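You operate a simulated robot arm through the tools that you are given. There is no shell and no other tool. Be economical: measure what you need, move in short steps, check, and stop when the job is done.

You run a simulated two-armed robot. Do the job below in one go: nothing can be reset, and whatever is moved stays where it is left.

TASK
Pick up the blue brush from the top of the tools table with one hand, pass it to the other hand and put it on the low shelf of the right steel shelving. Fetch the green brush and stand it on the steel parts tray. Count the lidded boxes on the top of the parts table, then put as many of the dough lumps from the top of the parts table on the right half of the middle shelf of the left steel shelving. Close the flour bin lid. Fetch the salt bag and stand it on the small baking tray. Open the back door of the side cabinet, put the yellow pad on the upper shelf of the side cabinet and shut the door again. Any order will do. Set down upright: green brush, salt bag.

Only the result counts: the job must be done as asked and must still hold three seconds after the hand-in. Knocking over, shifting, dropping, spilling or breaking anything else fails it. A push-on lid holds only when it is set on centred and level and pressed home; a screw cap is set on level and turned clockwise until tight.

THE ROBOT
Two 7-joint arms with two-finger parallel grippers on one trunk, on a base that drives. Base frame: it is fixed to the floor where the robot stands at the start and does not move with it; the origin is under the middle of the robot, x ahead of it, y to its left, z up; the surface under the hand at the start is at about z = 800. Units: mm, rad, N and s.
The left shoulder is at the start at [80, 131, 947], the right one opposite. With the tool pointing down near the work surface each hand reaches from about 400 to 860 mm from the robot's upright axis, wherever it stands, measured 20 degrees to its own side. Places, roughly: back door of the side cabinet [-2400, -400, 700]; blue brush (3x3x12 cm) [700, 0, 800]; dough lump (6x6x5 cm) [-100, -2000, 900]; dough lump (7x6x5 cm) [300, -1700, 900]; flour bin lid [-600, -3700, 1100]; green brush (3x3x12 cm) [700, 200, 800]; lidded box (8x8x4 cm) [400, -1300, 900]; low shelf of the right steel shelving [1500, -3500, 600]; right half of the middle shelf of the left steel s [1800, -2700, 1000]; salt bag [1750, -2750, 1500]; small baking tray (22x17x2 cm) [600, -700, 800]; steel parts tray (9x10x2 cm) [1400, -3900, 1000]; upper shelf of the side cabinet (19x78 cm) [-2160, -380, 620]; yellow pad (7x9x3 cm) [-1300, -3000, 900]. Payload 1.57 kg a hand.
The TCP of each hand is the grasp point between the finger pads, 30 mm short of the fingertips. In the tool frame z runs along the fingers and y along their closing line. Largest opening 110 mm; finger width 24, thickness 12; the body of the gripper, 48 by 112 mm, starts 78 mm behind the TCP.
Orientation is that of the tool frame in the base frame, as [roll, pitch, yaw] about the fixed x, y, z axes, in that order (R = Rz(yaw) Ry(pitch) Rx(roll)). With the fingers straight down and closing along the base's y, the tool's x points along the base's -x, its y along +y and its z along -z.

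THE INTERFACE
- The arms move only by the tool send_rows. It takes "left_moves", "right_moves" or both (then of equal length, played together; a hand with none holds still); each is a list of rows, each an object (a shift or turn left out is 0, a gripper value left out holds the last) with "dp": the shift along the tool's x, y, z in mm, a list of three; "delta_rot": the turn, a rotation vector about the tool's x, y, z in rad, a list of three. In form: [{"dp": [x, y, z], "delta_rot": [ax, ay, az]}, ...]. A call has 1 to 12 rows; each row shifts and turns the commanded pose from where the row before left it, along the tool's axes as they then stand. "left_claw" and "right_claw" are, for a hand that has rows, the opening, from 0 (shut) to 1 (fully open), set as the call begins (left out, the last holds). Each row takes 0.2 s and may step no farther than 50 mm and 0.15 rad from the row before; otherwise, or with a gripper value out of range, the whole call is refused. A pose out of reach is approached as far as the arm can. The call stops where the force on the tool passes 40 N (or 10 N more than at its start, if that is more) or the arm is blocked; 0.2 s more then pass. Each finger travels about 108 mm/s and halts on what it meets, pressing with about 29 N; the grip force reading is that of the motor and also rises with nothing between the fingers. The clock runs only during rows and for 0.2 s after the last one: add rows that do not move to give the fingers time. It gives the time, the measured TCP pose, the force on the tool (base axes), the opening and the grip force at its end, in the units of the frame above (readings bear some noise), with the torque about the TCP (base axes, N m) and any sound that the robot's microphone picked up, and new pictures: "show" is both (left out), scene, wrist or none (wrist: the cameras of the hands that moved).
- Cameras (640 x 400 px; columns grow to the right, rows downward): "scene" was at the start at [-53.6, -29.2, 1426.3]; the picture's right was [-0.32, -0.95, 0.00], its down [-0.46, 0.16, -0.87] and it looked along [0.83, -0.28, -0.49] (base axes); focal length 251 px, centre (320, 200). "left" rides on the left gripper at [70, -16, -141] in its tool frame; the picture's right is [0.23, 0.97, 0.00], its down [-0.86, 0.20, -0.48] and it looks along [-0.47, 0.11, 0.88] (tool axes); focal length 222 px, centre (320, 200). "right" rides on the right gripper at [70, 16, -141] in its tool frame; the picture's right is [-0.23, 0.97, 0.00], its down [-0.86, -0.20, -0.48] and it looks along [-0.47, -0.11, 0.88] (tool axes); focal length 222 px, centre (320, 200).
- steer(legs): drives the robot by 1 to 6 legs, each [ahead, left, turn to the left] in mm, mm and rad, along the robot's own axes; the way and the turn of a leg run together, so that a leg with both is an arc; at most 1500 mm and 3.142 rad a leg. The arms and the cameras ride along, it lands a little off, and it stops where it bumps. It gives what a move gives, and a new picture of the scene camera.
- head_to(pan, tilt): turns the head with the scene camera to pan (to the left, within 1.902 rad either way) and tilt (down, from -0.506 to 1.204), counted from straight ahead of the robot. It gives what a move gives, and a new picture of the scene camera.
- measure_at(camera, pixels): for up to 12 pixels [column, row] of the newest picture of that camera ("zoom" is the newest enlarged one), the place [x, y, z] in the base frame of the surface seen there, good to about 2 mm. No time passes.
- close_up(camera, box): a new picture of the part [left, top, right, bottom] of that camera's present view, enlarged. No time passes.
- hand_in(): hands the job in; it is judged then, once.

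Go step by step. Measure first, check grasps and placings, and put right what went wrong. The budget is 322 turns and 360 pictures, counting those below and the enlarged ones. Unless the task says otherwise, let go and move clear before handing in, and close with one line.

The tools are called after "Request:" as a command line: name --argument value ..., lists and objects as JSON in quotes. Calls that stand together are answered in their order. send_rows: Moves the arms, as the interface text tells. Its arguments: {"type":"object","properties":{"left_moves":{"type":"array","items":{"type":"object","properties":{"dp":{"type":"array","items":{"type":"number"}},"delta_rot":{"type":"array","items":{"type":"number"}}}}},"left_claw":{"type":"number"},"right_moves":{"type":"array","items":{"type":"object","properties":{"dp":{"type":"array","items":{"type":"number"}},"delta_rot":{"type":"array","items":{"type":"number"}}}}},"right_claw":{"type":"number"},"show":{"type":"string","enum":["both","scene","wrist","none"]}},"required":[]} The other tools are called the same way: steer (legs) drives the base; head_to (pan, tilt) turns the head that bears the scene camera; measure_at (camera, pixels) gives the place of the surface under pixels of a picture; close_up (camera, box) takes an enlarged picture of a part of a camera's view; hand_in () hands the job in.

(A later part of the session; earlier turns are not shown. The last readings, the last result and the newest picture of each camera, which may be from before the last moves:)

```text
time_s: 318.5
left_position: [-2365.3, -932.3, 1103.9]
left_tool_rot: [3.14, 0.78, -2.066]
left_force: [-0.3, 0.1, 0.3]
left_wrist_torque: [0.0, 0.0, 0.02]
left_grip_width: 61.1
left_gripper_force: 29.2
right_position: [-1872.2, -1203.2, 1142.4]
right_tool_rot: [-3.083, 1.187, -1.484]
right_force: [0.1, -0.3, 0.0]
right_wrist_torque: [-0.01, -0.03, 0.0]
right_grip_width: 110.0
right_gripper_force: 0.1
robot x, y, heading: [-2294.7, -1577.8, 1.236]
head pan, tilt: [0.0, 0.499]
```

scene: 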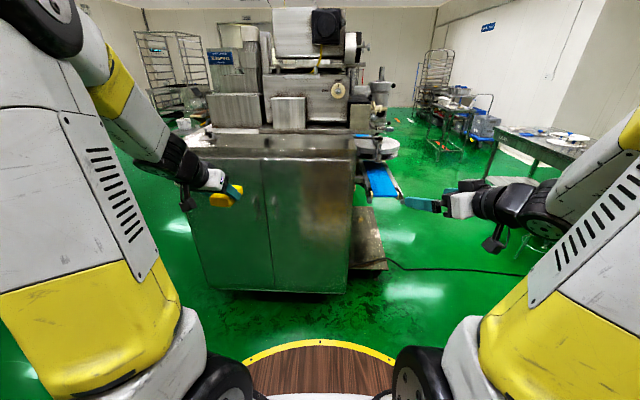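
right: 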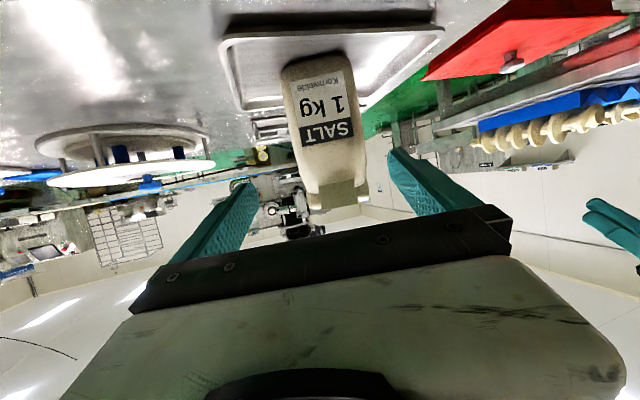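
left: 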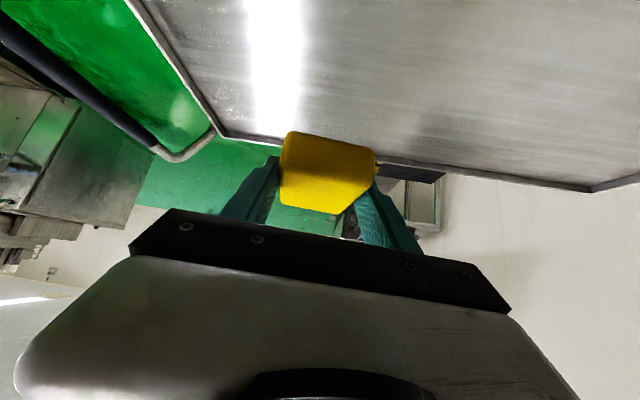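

I'll strafe left 600 mm so the back door's handle is on my right.

Request:
steer --legs '[[0, 600, -0.024]]'

Request:
close_up --camera "scene" --box '[220, 120, 460, 270]'

```text
time_s: 321.9
left_position: [-2916.8, -729.0, 1104.9]
left_tool_rot: [3.139, 0.782, -2.084]
left_force: [0.7, -0.3, -0.8]
left_wrist_torque: [-0.03, 0.0, 0.02]
left_grip_width: 60.9
left_gripper_force: 28.8
right_position: [-2428.6, -1010.6, 1142.0]
right_tool_rot: [-3.087, 1.185, -1.503]
right_force: [-0.3, 0.9, 0.4]
right_wrist_torque: [-0.02, -0.01, 0.0]
right_grip_width: 109.9
right_gripper_force: 0.0
robot x, y, heading: [-2856.8, -1371.5, 1.218]
head pan, tilt: [0.0, 0.499]
```

scene: 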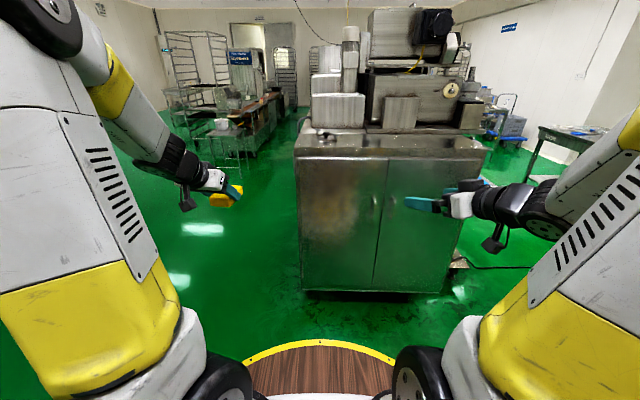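

```text
2.67 times, centred on (340, 195) of scene
```

zoom: 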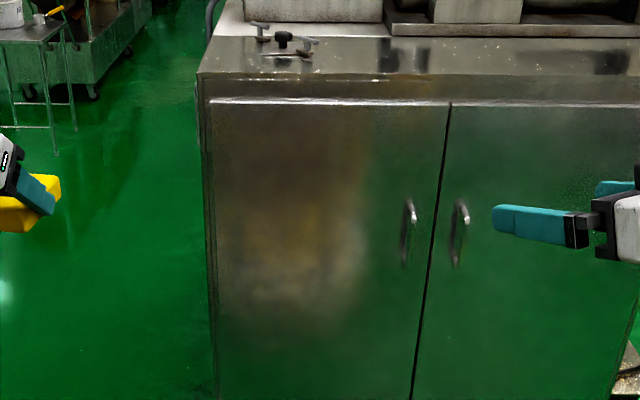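

Request:
close_up --camera "scene" --box '[360, 185, 400, 225]'

Request:
close_up --camera "scene" --box '[340, 175, 436, 235]'

Request:
measure_at --camera "zoom" --pixels '[[235, 150], [225, 185], [222, 215], [240, 160], [365, 170], [285, 180], [200, 180], [228, 165], [220, 240], [300, 100]]'

Request:
measure_at --camera "scene" --pixels '[[298, 160], [388, 160], [298, 285], [374, 287], [340, 220], [470, 160], [340, 140], [383, 215]]'

```text
10.00 times, centred on (380, 205) of scene
```

zoom: 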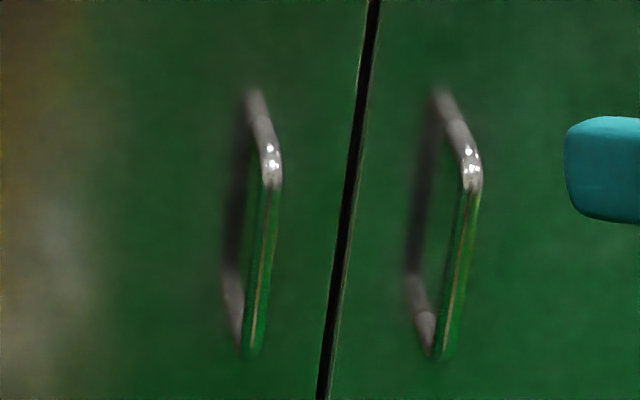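

```text
6.67 times, centred on (388, 205) of scene
```

zoom: 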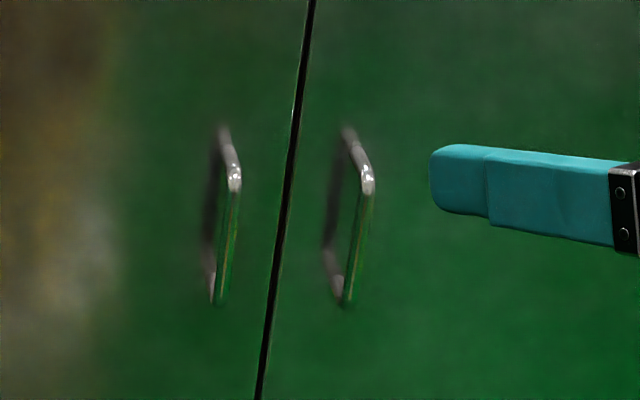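

```text
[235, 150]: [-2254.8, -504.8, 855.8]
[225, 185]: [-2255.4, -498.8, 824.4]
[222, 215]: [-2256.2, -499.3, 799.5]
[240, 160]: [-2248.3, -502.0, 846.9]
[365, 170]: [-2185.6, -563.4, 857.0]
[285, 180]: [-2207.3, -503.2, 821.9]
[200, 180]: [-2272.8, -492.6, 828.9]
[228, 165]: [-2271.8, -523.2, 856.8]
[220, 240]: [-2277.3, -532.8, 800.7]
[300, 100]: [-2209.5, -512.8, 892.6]
```

```text
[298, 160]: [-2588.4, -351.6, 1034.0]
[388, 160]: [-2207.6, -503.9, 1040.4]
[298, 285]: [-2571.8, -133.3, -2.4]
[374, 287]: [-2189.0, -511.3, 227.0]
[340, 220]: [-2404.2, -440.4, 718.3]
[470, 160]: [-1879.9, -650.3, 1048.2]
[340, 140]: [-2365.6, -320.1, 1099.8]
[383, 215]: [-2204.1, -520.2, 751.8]
```

The back door's handle is a vertical bar at about (-2275,-530), z 770–860, 36 mm off the door. I'll drive closer and lower the right hand in front of it.

Request:
steer --legs '[[330, 0, 0]]'

Request:
send_rows --right_moves '[{"dp": [44, 0, 18]}, {"dp": [44, 0, 18]}, {"dp": [44, 0, 18]}, {"dp": [44, 0, 18]}, {"dp": [44, 0, 18]}, {"dp": [44, 0, 18]}, {"dp": [40, 0, 16]}, {}]' --right_claw 0.6 --show "both"

```text
time_s: 324.1
left_position: [-2807.0, -415.0, 1104.7]
left_tool_rot: [3.14, 0.783, -2.077]
left_force: [-0.4, 0.5, 0.7]
left_wrist_torque: [-0.02, 0.02, 0.0]
left_grip_width: 60.8
left_gripper_force: 29.2
right_position: [-2317.2, -692.8, 1142.2]
right_tool_rot: [-3.084, 1.187, -1.495]
right_force: [0.2, 0.0, -0.2]
right_wrist_torque: [0.01, 0.02, -0.01]
right_grip_width: 110.0
right_gripper_force: 0.0
robot x, y, heading: [-2744.1, -1057.8, 1.228]
head pan, tilt: [0.0, 0.499]
```

scene: 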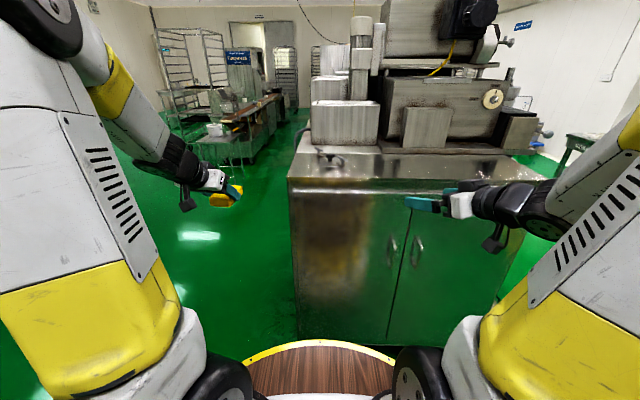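

```text
time_s: 325.9
left_position: [-2808.3, -414.5, 1104.4]
left_tool_rot: [3.14, 0.783, -2.077]
left_force: [-0.1, 0.2, -0.2]
left_wrist_torque: [-0.02, 0.0, -0.01]
left_grip_width: 60.9
left_gripper_force: 28.5
right_position: [-2303.9, -690.8, 814.9]
right_tool_rot: [-3.084, 1.187, -1.496]
right_force: [0.2, -0.1, -0.1]
right_wrist_torque: [0.02, -0.01, -0.02]
right_grip_width: 65.8
right_gripper_force: 0.0
right hand out of reach, approached as far as the arm can: row 3
robot x, y, heading: [-2744.9, -1057.7, 1.227]
head pan, tilt: [0.0, 0.499]
```

scene: 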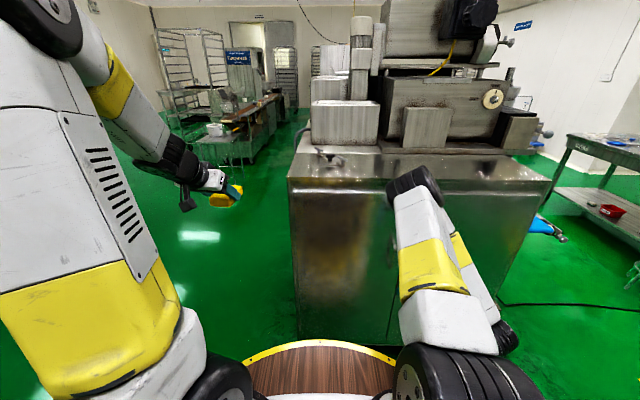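
right: 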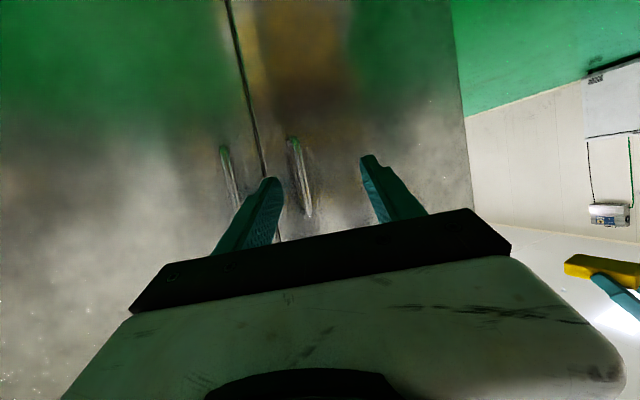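

The handle is at (300,175) in the right view; I'll measure both.

Request:
close_up --camera "right" --box '[200, 120, 360, 220]'

Request:
measure_at --camera "zoom" --pixels '[[365, 75], [378, 90], [400, 180], [420, 300], [430, 370], [395, 130], [410, 220], [120, 200], [80, 120]]'

```text
4.00 times, centred on (280, 170) of right
```

zoom: 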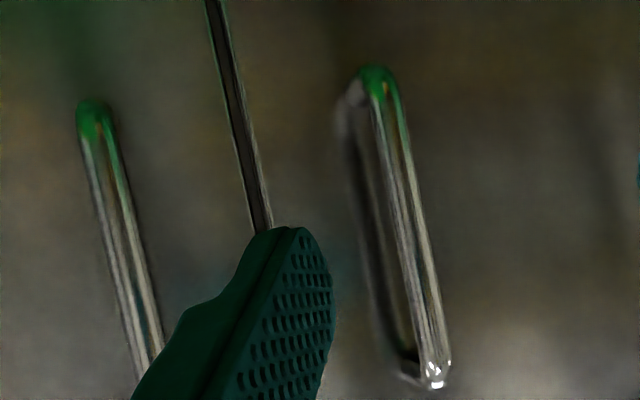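

```text
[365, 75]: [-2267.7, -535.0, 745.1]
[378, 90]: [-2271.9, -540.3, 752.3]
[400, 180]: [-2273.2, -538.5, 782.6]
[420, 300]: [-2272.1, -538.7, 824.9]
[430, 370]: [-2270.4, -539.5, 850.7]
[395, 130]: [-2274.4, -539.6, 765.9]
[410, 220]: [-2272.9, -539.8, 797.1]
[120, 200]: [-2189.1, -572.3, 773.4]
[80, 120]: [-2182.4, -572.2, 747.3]
```

Bar centre ≈ (-2270,-533). I'll turn the right hand closer to the door's normal and approach with a 50 mm opening.

Request:
send_rows --right_moves '[{"delta_rot": [0.116, 0, 0.0468]}, {"delta_rot": [0.116, 0, 0.0468]}, {"dp": [-9.6, -1.5, 33.1]}, {"dp": [-9.6, -1.5, 33.1]}, {}]' --right_claw 0.45 --show "both"

```text
time_s: 327.1
left_position: [-2807.4, -415.3, 1106.4]
left_tool_rot: [3.14, 0.782, -2.079]
left_force: [0.7, 0.7, -0.9]
left_wrist_torque: [0.0, -0.01, 0.05]
left_grip_width: 61.1
left_gripper_force: 28.8
right_position: [-2287.3, -625.1, 807.8]
right_tool_rot: [-3.086, 1.194, -1.75]
right_force: [0.4, 0.8, -0.3]
right_wrist_torque: [-0.01, 0.01, -0.01]
right_grip_width: 49.2
right_gripper_force: 0.0
robot x, y, heading: [-2741.6, -1057.9, 1.222]
head pan, tilt: [0.0, 0.499]
```

scene: 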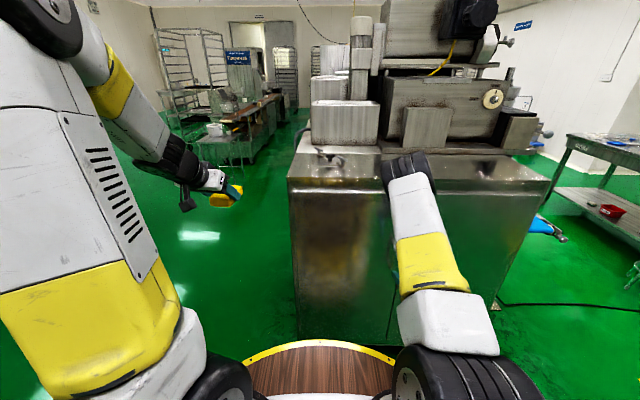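
right: 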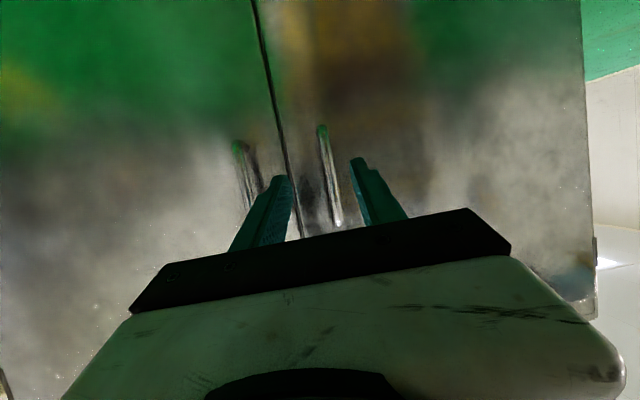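

The bar lies between the fingers. I'll advance 79 mm and close.

Request:
send_rows --right_moves '[{"dp": [-14.5, 0, 36.8]}, {"dp": [-14.5, 0, 36.8]}, {}]' --show "wrist"

Request:
send_rows --right_moves '[{}, {}, {}]' --right_claw 0 --show "wrist"

```text
time_s: 327.9
left_position: [-2808.2, -416.3, 1104.3]
left_tool_rot: [3.14, 0.78, -2.077]
left_force: [-0.5, -0.3, -0.5]
left_wrist_torque: [-0.01, 0.0, 0.01]
left_grip_width: 61.1
left_gripper_force: 29.0
right_position: [-2270.5, -547.9, 804.8]
right_tool_rot: [-3.083, 1.192, -1.746]
right_force: [0.3, -0.4, -0.3]
right_wrist_torque: [0.01, -0.01, 0.0]
right_grip_width: 49.3
right_gripper_force: 0.1
robot x, y, heading: [-2744.8, -1057.0, 1.228]
head pan, tilt: [0.0, 0.499]
```

right: 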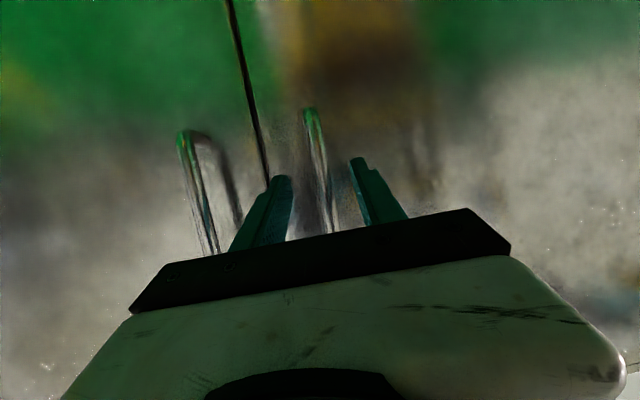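

```text
time_s: 328.7
left_position: [-2808.1, -415.1, 1104.7]
left_tool_rot: [3.139, 0.783, -2.077]
left_force: [-0.5, 0.7, -0.8]
left_wrist_torque: [0.0, -0.01, 0.0]
left_grip_width: 60.8
left_gripper_force: 28.8
right_position: [-2274.7, -546.9, 804.7]
right_tool_rot: [-3.093, 1.192, -1.75]
right_force: [-20.9, 1.8, -0.5]
right_wrist_torque: [0.46, 0.84, 0.28]
right_grip_width: 12.2
right_gripper_force: 29.2
robot x, y, heading: [-2744.6, -1056.5, 1.228]
head pan, tilt: [0.0, 0.499]
```

right: 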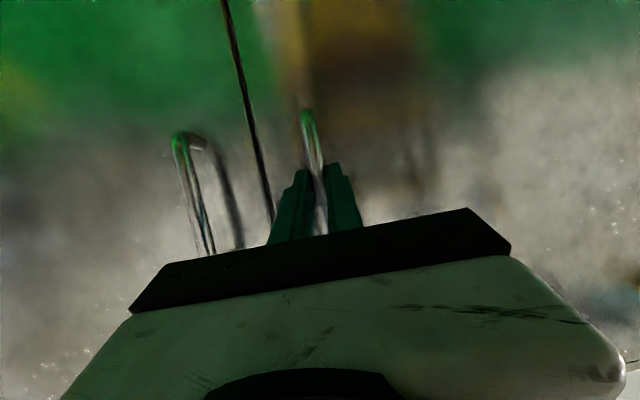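

Bar gripped (12 mm). I'll pull along the door's arc.

Request:
send_rows --right_moves '[{"dp": [7.2, 5, -18]}, {"dp": [7.2, 5.2, -18]}, {"dp": [7, 7.4, -17.6]}, {"dp": [7, 7.4, -17.6]}]' --show "both"

```text
time_s: 329.6
left_position: [-2808.5, -416.1, 1105.4]
left_tool_rot: [3.138, 0.782, -2.077]
left_force: [0.6, 0.4, 0.8]
left_wrist_torque: [0.01, -0.02, 0.01]
left_grip_width: 61.5
left_gripper_force: 29.0
right_position: [-2310.4, -604.8, 808.1]
right_tool_rot: [-3.111, 1.193, -1.76]
right_force: [-1.8, 1.3, 0.9]
right_wrist_torque: [0.16, 0.8, 0.02]
right_grip_width: 12.0
right_gripper_force: 29.9
robot x, y, heading: [-2744.0, -1057.9, 1.233]
head pan, tilt: [0.0, 0.499]
stopped in row 4 (right hand): the force on the tool passed its limit at 41 N (the readings are from after the stop); the commanded pose is now the measured one
```

scene: 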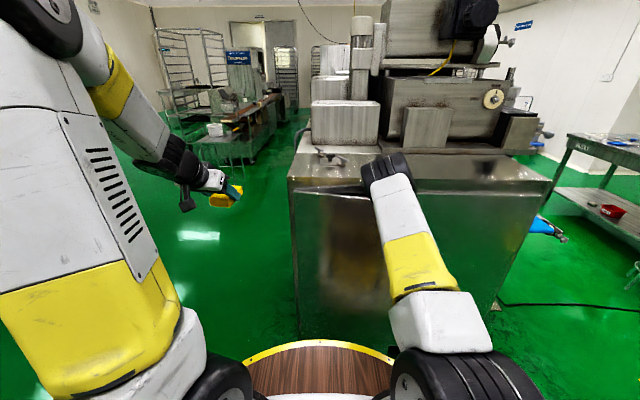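
right: 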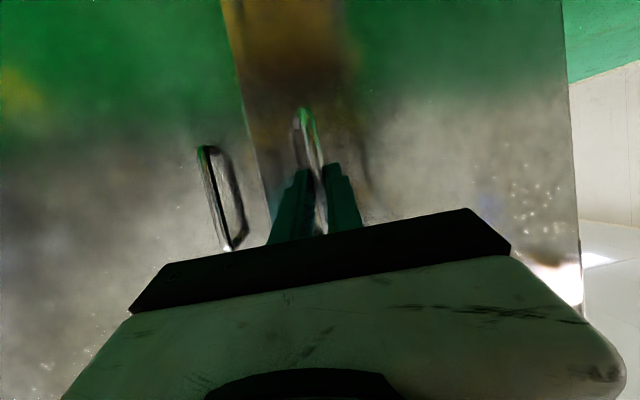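

The door is ~67 mm open. I'll continue with less sideways motion.

Request:
send_rows --right_moves '[{"dp": [7, 6.8, -17.6]}, {"dp": [7, 6.8, -17.6]}, {"dp": [6.7, 11.7, -16.7]}, {"dp": [6.7, 11.7, -16.7]}, {}]' --show "both"

```text
time_s: 330.8
left_position: [-2808.2, -413.9, 1102.7]
left_tool_rot: [3.139, 0.782, -2.078]
left_force: [-0.8, 0.0, 0.1]
left_wrist_torque: [-0.05, 0.0, -0.01]
left_grip_width: 61.5
left_gripper_force: 29.3
right_position: [-2363.9, -667.6, 806.5]
right_tool_rot: [-3.103, 1.197, -1.753]
right_force: [-17.2, 20.2, 3.2]
right_wrist_torque: [0.3, 0.46, 0.53]
right_grip_width: 12.5
right_gripper_force: 29.6
robot x, y, heading: [-2741.9, -1056.3, 1.231]
head pan, tilt: [0.0, 0.499]
```

scene: 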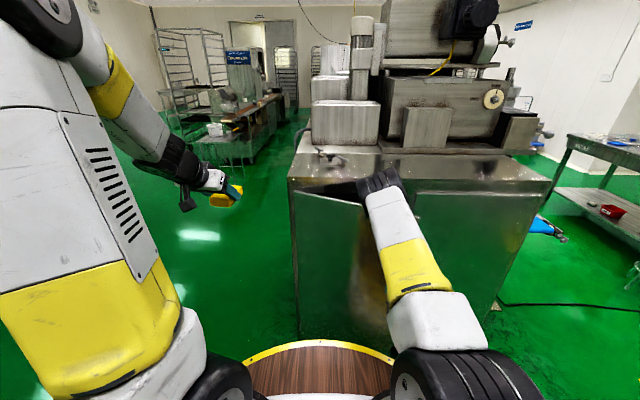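
right: 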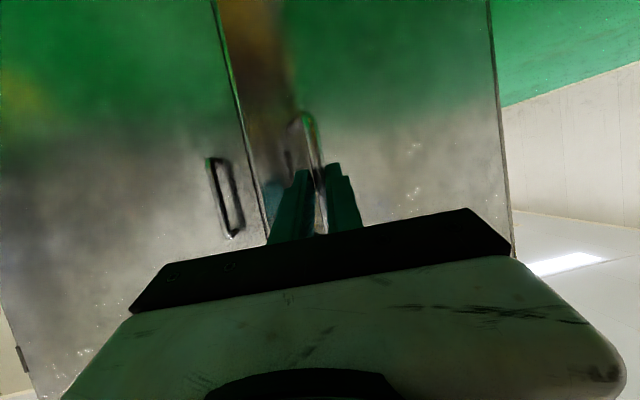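

The door is about 25° open. I'll let go of the handle, back the hand off, and then push the door open from its inner side.

Request:
send_rows --right_moves '[{}, {}, {"dp": [14.7, 0, -37.2]}, {"dp": [14.7, 0, -37.2]}, {"dp": [14.7, 0, -37.2]}]' --right_claw 0.45 --show "both"

```text
time_s: 332.0
left_position: [-2806.8, -416.1, 1105.0]
left_tool_rot: [3.139, 0.784, -2.076]
left_force: [-0.4, 1.0, -0.6]
left_wrist_torque: [-0.03, 0.02, -0.03]
left_grip_width: 61.2
left_gripper_force: 28.5
right_position: [-2360.2, -688.1, 799.8]
right_tool_rot: [-3.107, 1.194, -1.756]
right_force: [-1.2, -0.3, -0.3]
right_wrist_torque: [0.02, -0.05, 0.05]
right_grip_width: 49.5
right_gripper_force: 0.0
right hand out of reach, approached as far as the arm can: row 3, 4, 5
robot x, y, heading: [-2744.0, -1060.5, 1.226]
head pan, tilt: [0.0, 0.499]
```

scene: 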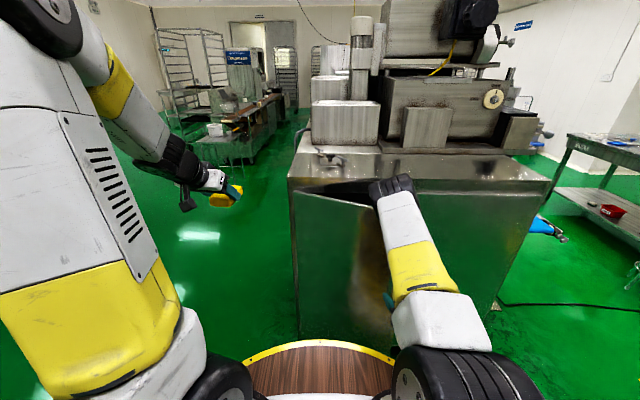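
right: 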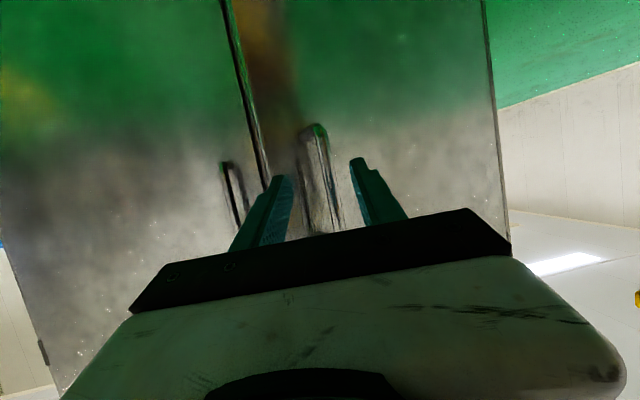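

The arm is too close to retract, so I'll back the base off 180 mm.

Request:
steer --legs '[[-180, 0, 0]]'

Request:
close_up --camera "right" --box '[0, 0, 640, 400]'

Request:
close_up --camera "scene" --box '[250, 120, 490, 270]'

```text
time_s: 333.5
left_position: [-2870.2, -587.6, 1104.6]
left_tool_rot: [3.14, 0.781, -2.076]
left_force: [0.0, 0.1, -0.9]
left_wrist_torque: [0.0, -0.01, 0.05]
left_grip_width: 61.1
left_gripper_force: 29.5
right_position: [-2422.5, -857.9, 799.2]
right_tool_rot: [-3.107, 1.195, -1.755]
right_force: [0.2, -0.2, -0.3]
right_wrist_torque: [0.01, -0.01, 0.0]
right_grip_width: 49.7
right_gripper_force: 0.1
robot x, y, heading: [-2807.0, -1230.3, 1.221]
head pan, tilt: [0.0, 0.499]
```

scene: 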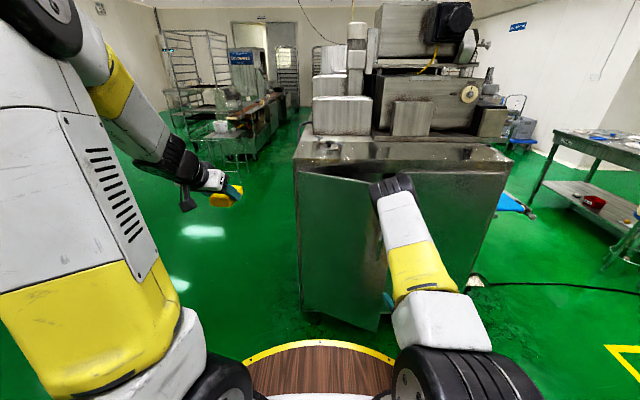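

```text
1.00 times, centred on (320, 200) of right (not enlarged: the box is as wide or as high as the picture)
```

zoom: 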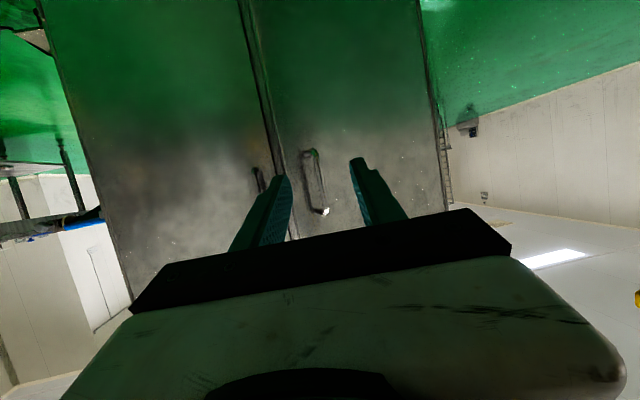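

```text
2.67 times, centred on (370, 195) of scene
```

zoom: 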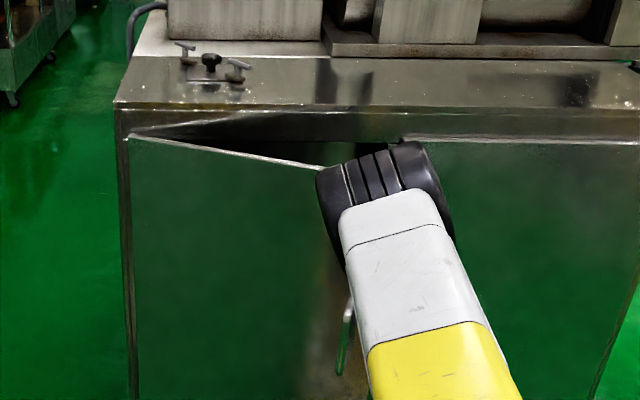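

The door stays ajar. I'll measure its free edge and handle.

Request:
measure_at --camera "zoom" --pixels '[[318, 168], [250, 157], [135, 138], [350, 330], [310, 260], [200, 250]]'

Request:
close_up --camera "right" --box '[220, 80, 380, 180]'

Request:
measure_at --camera "zoom" --pixels '[[390, 300], [150, 100], [175, 250], [220, 250], [130, 100], [250, 200], [400, 150], [100, 200]]'

```text
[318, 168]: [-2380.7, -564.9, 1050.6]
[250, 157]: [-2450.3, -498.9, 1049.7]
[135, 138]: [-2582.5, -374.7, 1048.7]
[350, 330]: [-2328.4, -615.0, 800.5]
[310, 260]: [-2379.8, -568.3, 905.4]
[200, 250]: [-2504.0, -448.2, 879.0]
```

```text
4.00 times, centred on (300, 130) of right
```

zoom: 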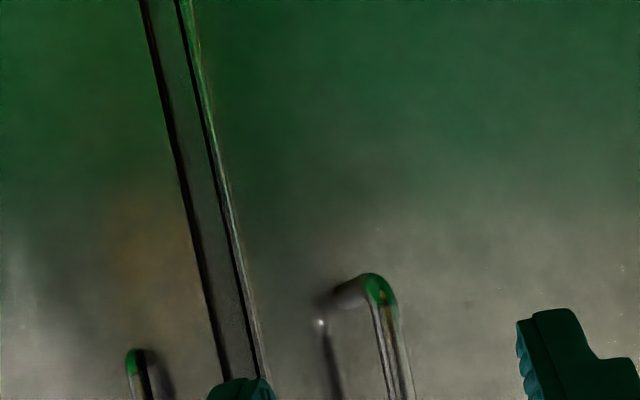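

```text
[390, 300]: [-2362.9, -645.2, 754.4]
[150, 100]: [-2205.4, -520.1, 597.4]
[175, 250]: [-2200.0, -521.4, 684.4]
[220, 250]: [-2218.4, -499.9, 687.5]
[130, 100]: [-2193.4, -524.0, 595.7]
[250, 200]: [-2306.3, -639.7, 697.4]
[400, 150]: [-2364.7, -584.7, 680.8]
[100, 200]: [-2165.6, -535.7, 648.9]
```

The door is 22° open with a 155 mm gap. I'll shut the right fingers and drive them into the gap beside the door's free edge.

Request:
send_rows --right_moves '[{}, {}, {}]' --right_claw 0 --show "none"

Request:
steer --legs '[[0, -115, 0], [240, 25, 0]]'

Request:
close_up --camera "right" --box '[0, 0, 640, 400]'

```text
time_s: 334.3
left_position: [-2872.3, -587.5, 1104.5]
left_tool_rot: [3.139, 0.783, -2.076]
left_force: [-0.2, 0.8, 0.1]
left_wrist_torque: [0.01, -0.02, 0.0]
left_grip_width: 61.1
left_gripper_force: 29.1
right_position: [-2423.4, -859.5, 800.6]
right_tool_rot: [-3.108, 1.195, -1.756]
right_force: [0.6, -0.2, 0.1]
right_wrist_torque: [-0.01, 0.04, 0.0]
right_grip_width: 0.0
right_gripper_force: 20.9
robot x, y, heading: [-2804.1, -1232.3, 1.235]
head pan, tilt: [0.0, 0.499]
```

```text
time_s: 336.9
left_position: [-2713.3, -392.3, 1104.3]
left_tool_rot: [3.139, 0.782, -2.073]
left_force: [-0.2, -0.2, -0.1]
left_wrist_torque: [-0.03, 0.05, -0.02]
left_grip_width: 61.1
left_gripper_force: 28.6
right_position: [-2264.8, -663.7, 800.1]
right_tool_rot: [-3.109, 1.195, -1.753]
right_force: [0.2, -1.5, 0.1]
right_wrist_torque: [-0.01, -0.01, -0.01]
right_grip_width: 0.1
right_gripper_force: 21.6
robot x, y, heading: [-2644.9, -1037.9, 1.24]
head pan, tilt: [0.0, 0.499]
```

scene: 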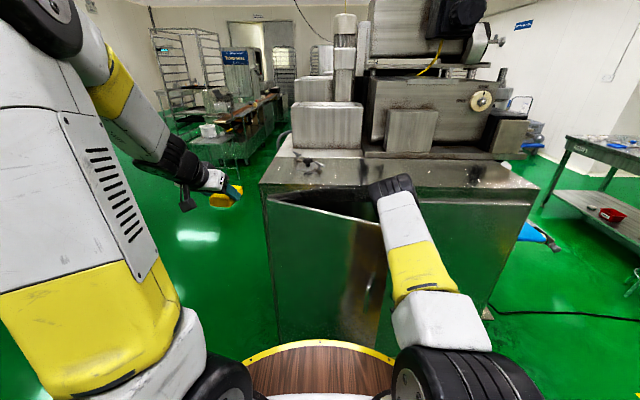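

```text
1.00 times, centred on (320, 200) of right (not enlarged: the box is as wide or as high as the picture)
```

zoom: 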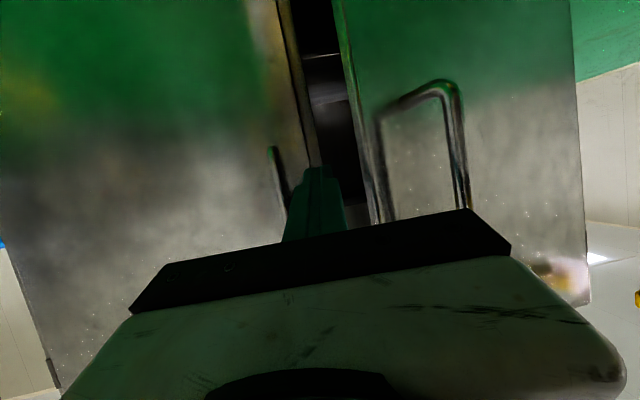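

The fingers are in the gap. I'll raise the left hand for clearance over the door, then go in 30 mm and sweep left by driving.

Request:
send_rows --left_moves '[{"dp": [-25, 0, -25]}, {"dp": [-25, 0, -25]}]' --show "none"

Request:
steer --legs '[[30, 0, 0], [-54, 108, 0]]'

Request:
close_up --camera "right" --box '[0, 0, 640, 400]'

```text
time_s: 337.5
left_position: [-2709.2, -392.4, 1178.3]
left_tool_rot: [3.139, 0.781, -2.072]
left_force: [0.1, -0.6, -0.4]
left_wrist_torque: [-0.02, 0.02, -0.01]
left_grip_width: 60.9
left_gripper_force: 29.1
right_position: [-2264.7, -663.1, 799.3]
right_tool_rot: [-3.108, 1.196, -1.751]
right_force: [-0.4, 0.2, -0.7]
right_wrist_torque: [-0.04, -0.01, 0.0]
right_grip_width: 0.0
right_gripper_force: 20.7
robot x, y, heading: [-2647.4, -1035.6, 1.233]
head pan, tilt: [0.0, 0.499]
```

```text
time_s: 339.2
left_position: [-2824.7, -378.8, 1177.0]
left_tool_rot: [3.14, 0.783, -2.069]
left_force: [0.4, 0.1, 0.3]
left_wrist_torque: [0.01, 0.01, 0.01]
left_grip_width: 61.3
left_gripper_force: 28.4
right_position: [-2378.3, -651.1, 800.4]
right_tool_rot: [-3.108, 1.194, -1.75]
right_force: [0.3, 0.5, 0.3]
right_wrist_torque: [-0.01, 0.01, -0.01]
right_grip_width: 0.0
right_gripper_force: 21.6
robot x, y, heading: [-2759.0, -1021.0, 1.236]
head pan, tilt: [0.0, 0.499]
```

scene: 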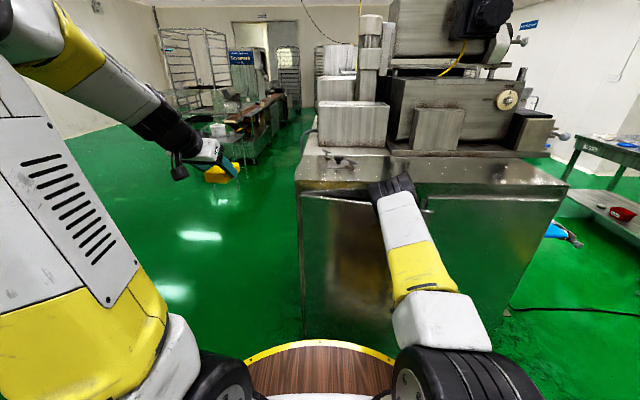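

```text
1.00 times, centred on (320, 200) of right (not enlarged: the box is as wide or as high as the picture)
```

zoom: 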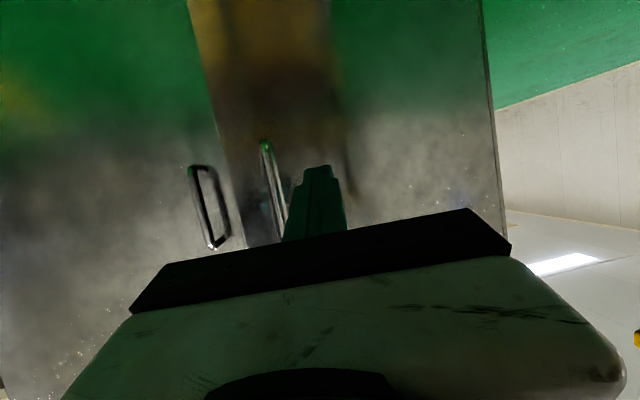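

The fingers slipped past in front of the door. I'll measure how far it is open now.

Request:
measure_at --camera "zoom" --pixels '[[225, 120], [240, 220], [212, 100], [262, 150], [275, 200], [400, 150], [480, 150], [200, 60]]'

Request:
close_up --camera "scene" --box '[280, 130, 440, 230]'

Request:
measure_at --camera "zoom" --pixels '[[100, 255], [250, 275], [360, 285], [300, 280], [580, 255], [420, 280]]'

```text
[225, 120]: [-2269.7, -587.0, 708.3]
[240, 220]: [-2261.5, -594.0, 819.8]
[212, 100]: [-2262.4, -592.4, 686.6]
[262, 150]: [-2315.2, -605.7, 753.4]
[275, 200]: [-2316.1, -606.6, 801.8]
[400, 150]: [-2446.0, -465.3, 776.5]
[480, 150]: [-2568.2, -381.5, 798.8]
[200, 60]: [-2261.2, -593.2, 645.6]
```

```text
4.00 times, centred on (360, 180) of scene
```

zoom: 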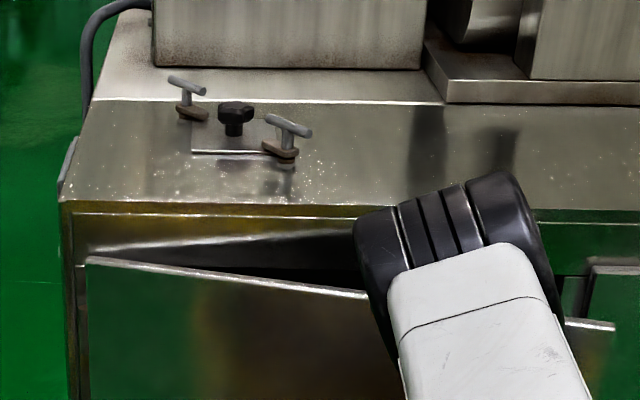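

```text
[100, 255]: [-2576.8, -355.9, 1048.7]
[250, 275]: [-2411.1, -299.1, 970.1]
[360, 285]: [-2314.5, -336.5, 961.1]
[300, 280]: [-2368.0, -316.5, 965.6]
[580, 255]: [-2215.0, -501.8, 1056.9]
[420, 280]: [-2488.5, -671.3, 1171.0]
```

The door is 13° open now. I'll re-approach with the right hand pointing left, so the closed fingers hook behind the door's edge.

Request:
steer --legs '[[-150, 0, 0], [0, -180, 0]]'

Request:
send_rows --right_moves '[{"delta_rot": [-0.139, 0, -0.055]}, {"delta_rot": [-0.139, 0, -0.055]}, {"delta_rot": [-0.139, 0, -0.055]}, {"delta_rot": [-0.139, 0, -0.055]}, {}]' --show "wrist"

```text
time_s: 341.6
left_position: [-2711.4, -578.4, 1178.2]
left_tool_rot: [3.14, 0.783, -2.06]
left_force: [0.4, 0.0, -0.3]
left_wrist_torque: [-0.01, 0.03, 0.0]
left_grip_width: 60.9
left_gripper_force: 28.2
right_position: [-2261.3, -845.1, 799.2]
right_tool_rot: [-3.109, 1.194, -1.74]
right_force: [0.3, 0.3, 0.3]
right_wrist_torque: [0.05, -0.01, 0.01]
right_grip_width: 0.0
right_gripper_force: 21.1
robot x, y, heading: [-2637.3, -1219.3, 1.242]
head pan, tilt: [0.0, 0.499]
```

scene: 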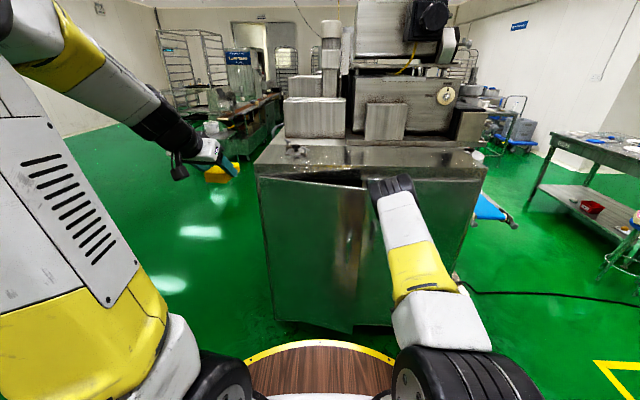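

```text
time_s: 342.8
left_position: [-2710.3, -579.8, 1177.6]
left_tool_rot: [3.139, 0.781, -2.06]
left_force: [-0.6, -0.5, -0.6]
left_wrist_torque: [0.01, 0.01, 0.02]
left_grip_width: 61.0
left_gripper_force: 28.6
right_position: [-2249.7, -812.1, 802.8]
right_tool_rot: [-3.124, 1.185, -1.153]
right_force: [-0.3, 0.3, 0.3]
right_wrist_torque: [-0.02, -0.02, -0.01]
right_grip_width: 0.0
right_gripper_force: 20.6
right hand out of reach, approached as far as the arm can: row 1, 2, 3, 4
robot x, y, heading: [-2634.9, -1219.2, 1.244]
head pan, tilt: [0.0, 0.499]
```

right: 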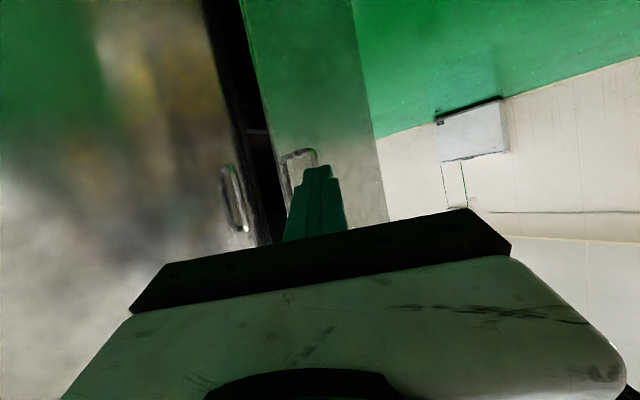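

I'll measure the gap edges from this view.

Request:
measure_at --camera "right" --pixels '[[246, 20], [265, 110], [278, 160], [205, 10], [235, 120], [260, 200], [300, 150], [240, 200]]'

Request:
steer --legs '[[120, -8, 0]]'

Request:
close_up --camera "right" --box '[0, 0, 640, 400]'

```text
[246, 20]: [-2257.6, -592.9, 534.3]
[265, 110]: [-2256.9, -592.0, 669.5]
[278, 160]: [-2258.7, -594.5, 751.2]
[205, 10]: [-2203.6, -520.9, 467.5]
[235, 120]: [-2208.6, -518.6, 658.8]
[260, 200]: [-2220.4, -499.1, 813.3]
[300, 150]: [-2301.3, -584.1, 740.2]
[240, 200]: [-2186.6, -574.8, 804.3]
```

```text
time_s: 344.1
left_position: [-2665.8, -465.3, 1178.4]
left_tool_rot: [3.141, 0.782, -2.057]
left_force: [0.1, -0.9, -0.2]
left_wrist_torque: [-0.02, 0.02, -0.02]
left_grip_width: 61.1
left_gripper_force: 28.9
right_position: [-2202.1, -697.6, 801.9]
right_tool_rot: [-3.123, 1.187, -1.153]
right_force: [-0.2, -0.5, 0.3]
right_wrist_torque: [-0.01, 0.02, 0.01]
right_grip_width: 0.0
right_gripper_force: 21.1
robot x, y, heading: [-2589.3, -1107.5, 1.246]
head pan, tilt: [0.0, 0.499]
```

scene: 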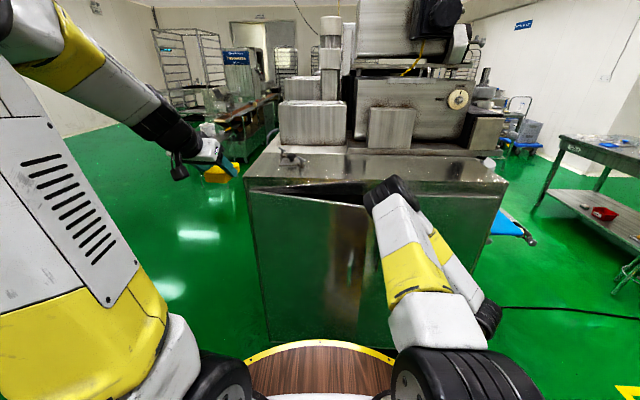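

```text
1.00 times, centred on (320, 200) of right (not enlarged: the box is as wide or as high as the picture)
```

zoom: 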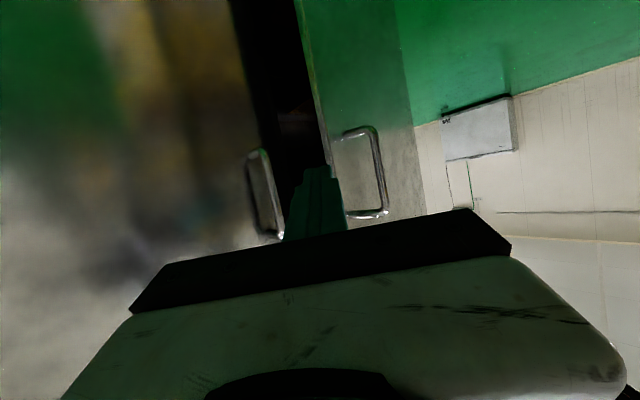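

The fingers point at the gap. I'll advance in along the finger direction.

Request:
send_rows --right_moves '[{"dp": [-13.3, -6, 32.9]}, {"dp": [-13.3, -6, 32.9]}, {"dp": [-13.3, -4, 32.9]}, {}]' --show "wrist"

```text
time_s: 345.1
left_position: [-2665.9, -465.4, 1178.6]
left_tool_rot: [3.141, 0.783, -2.057]
left_force: [-0.5, -0.1, -0.6]
left_wrist_torque: [-0.01, -0.03, -0.02]
left_grip_width: 61.1
left_gripper_force: 28.6
right_position: [-2229.0, -594.0, 800.7]
right_tool_rot: [-3.123, 1.185, -1.155]
right_force: [0.0, -0.6, 0.4]
right_wrist_torque: [-0.02, -0.01, 0.01]
right_grip_width: 0.0
right_gripper_force: 21.3
robot x, y, heading: [-2592.0, -1110.6, 1.248]
head pan, tilt: [0.0, 0.499]
```

right: 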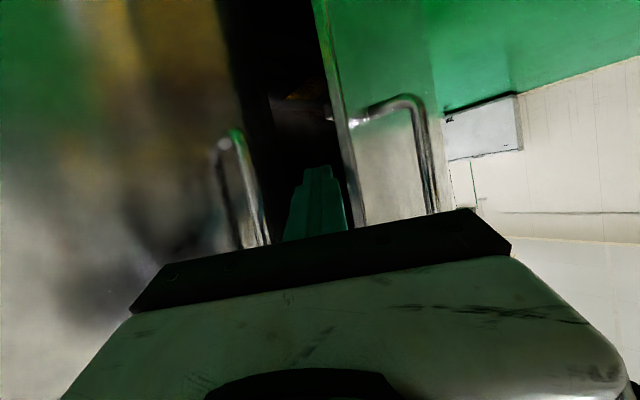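

The fingers are inside the gap. I'll go in 45 mm more.

Request:
send_rows --right_moves '[{"dp": [-8.4, 0, 20.9]}, {"dp": [-8.4, 0, 20.9]}, {}]' --show "wrist"

```text
time_s: 345.9
left_position: [-2664.8, -464.7, 1178.1]
left_tool_rot: [3.14, 0.781, -2.058]
left_force: [-0.3, 0.2, -0.1]
left_wrist_torque: [0.0, 0.02, 0.0]
left_grip_width: 61.1
left_gripper_force: 29.0
right_position: [-2245.2, -552.3, 803.7]
right_tool_rot: [-3.123, 1.184, -1.156]
right_force: [-0.1, 0.2, -0.4]
right_wrist_torque: [-0.01, -0.01, -0.04]
right_grip_width: 0.0
right_gripper_force: 21.7
robot x, y, heading: [-2593.4, -1105.8, 1.243]
head pan, tilt: [0.0, 0.499]
```

right: 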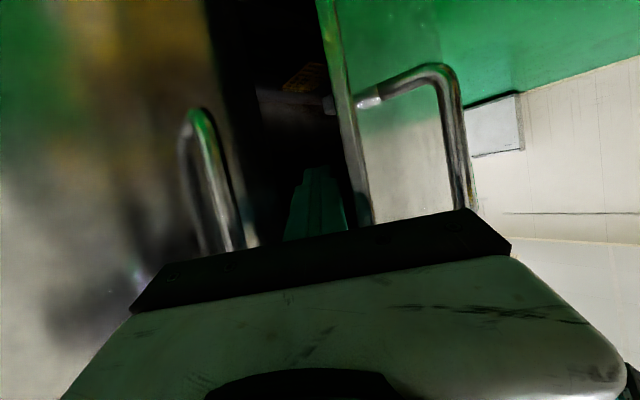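

Now I'll open the door by driving back and left along its arc.

Request:
steer --legs '[[-106, 61, 0], [-97, 92, 0]]'

Request:
close_up --camera "right" --box '[0, 0, 640, 400]'

```text
time_s: 348.0
left_position: [-2876.0, -607.6, 1178.7]
left_tool_rot: [3.141, 0.782, -2.058]
left_force: [-0.2, 0.1, -0.3]
left_wrist_torque: [-0.01, -0.02, -0.01]
left_grip_width: 60.7
left_gripper_force: 29.3
right_position: [-2454.9, -692.9, 803.0]
right_tool_rot: [-3.122, 1.184, -1.153]
right_force: [0.7, -0.1, 0.8]
right_wrist_torque: [0.01, 0.0, 0.01]
right_grip_width: 0.0
right_gripper_force: 21.3
robot x, y, heading: [-2801.4, -1251.5, 1.239]
head pan, tilt: [0.0, 0.499]
```

scene: 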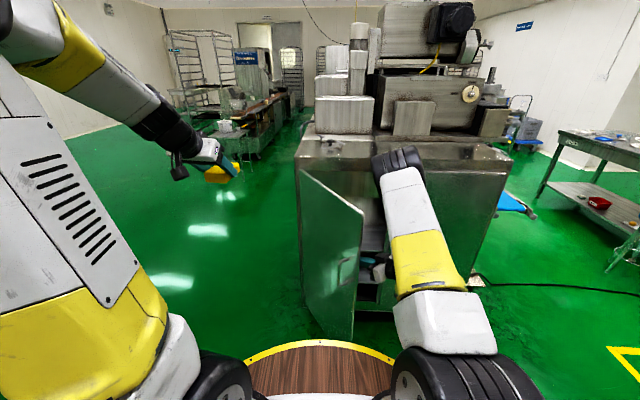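

```text
1.00 times, centred on (320, 200) of right (not enlarged: the box is as wide or as high as the picture)
```

zoom: 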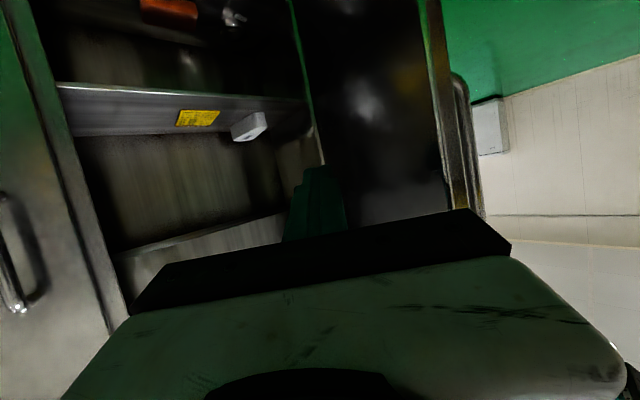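

The door is well open, with the interior shelf visible. I'll continue the sweep.

Request:
steer --legs '[[-61, 120, 0], [-16, 110, 0]]'

Request:
close_up --camera "right" --box '[0, 0, 640, 400]'

```text
time_s: 350.1
left_position: [-3121.0, -607.9, 1177.4]
left_tool_rot: [3.14, 0.784, -2.053]
left_force: [-0.8, 0.1, 0.3]
left_wrist_torque: [-0.03, 0.01, 0.05]
left_grip_width: 61.1
left_gripper_force: 29.1
right_position: [-2699.7, -692.4, 804.0]
right_tool_rot: [-3.121, 1.186, -1.147]
right_force: [-0.2, 0.2, 0.2]
right_wrist_torque: [-0.04, 0.03, 0.02]
right_grip_width: 0.0
right_gripper_force: 21.6
robot x, y, heading: [-3044.2, -1251.9, 1.254]
head pan, tilt: [0.0, 0.499]
```

scene: 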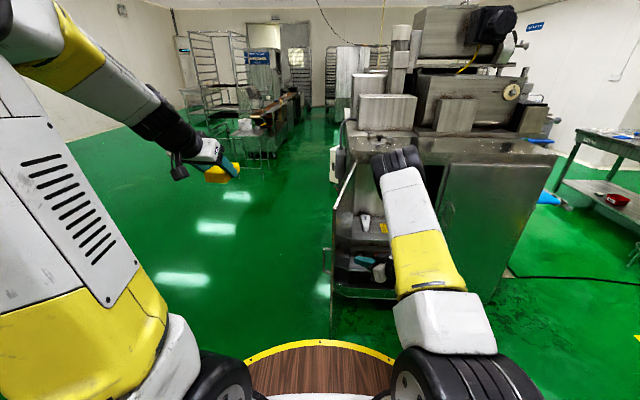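

```text
1.00 times, centred on (320, 200) of right (not enlarged: the box is as wide or as high as the picture)
```

zoom: 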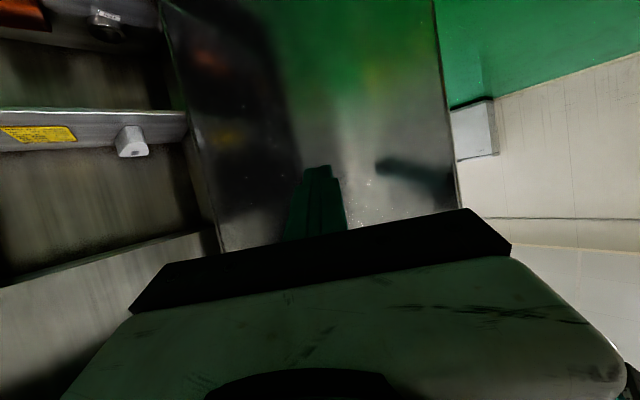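

The door is about 90° open. I'll back away and move right to view the interior.

Request:
steer --legs '[[-220, 0, -0.03], [0, -500, 0]]'

Request:
head_to --pan 0.05 --tilt 0.6

Request:
close_up --camera "scene" --box '[200, 140, 440, 290]'

```text
time_s: 354.4
left_position: [-2698.5, -993.3, 1177.4]
left_tool_rot: [3.141, 0.782, -2.082]
left_force: [0.3, -0.2, -0.7]
left_wrist_torque: [0.04, 0.02, 0.01]
left_grip_width: 60.8
left_gripper_force: 28.9
right_position: [-2278.3, -1089.5, 802.5]
right_tool_rot: [-3.122, 1.185, -1.178]
right_force: [0.0, 0.3, 0.3]
right_wrist_torque: [0.01, 0.03, 0.0]
right_grip_width: 0.0
right_gripper_force: 21.7
robot x, y, heading: [-2639.8, -1632.3, 1.225]
head pan, tilt: [0.0, 0.499]
```

scene: 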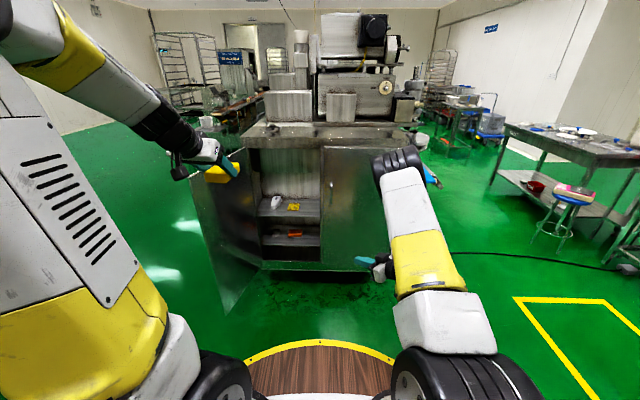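

```text
time_s: 355.1
left_position: [-2697.3, -992.7, 1178.2]
left_tool_rot: [3.141, 0.781, -2.082]
left_force: [-0.5, 0.2, -0.6]
left_wrist_torque: [-0.01, -0.03, -0.01]
left_grip_width: 61.0
left_gripper_force: 29.4
right_position: [-2280.9, -1089.8, 803.3]
right_tool_rot: [-3.122, 1.185, -1.179]
right_force: [0.5, -0.1, -0.3]
right_wrist_torque: [0.01, 0.0, 0.0]
right_grip_width: 0.2
right_gripper_force: 21.4
robot x, y, heading: [-2636.3, -1640.2, 1.221]
head pan, tilt: [0.051, 0.6]
```

scene: 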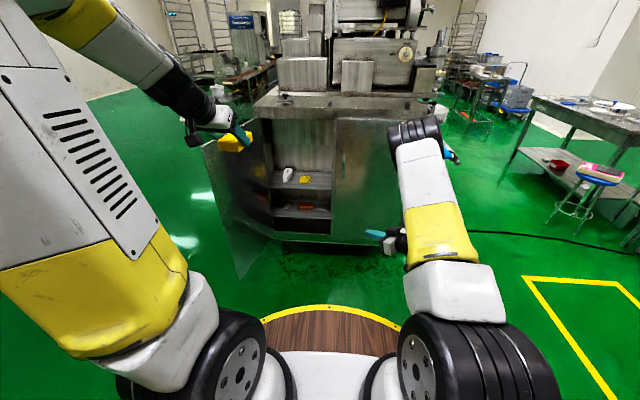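

```text
2.67 times, centred on (320, 215) of scene
```

zoom: 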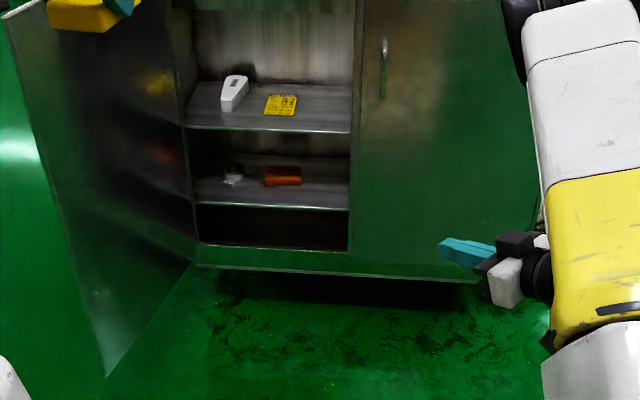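

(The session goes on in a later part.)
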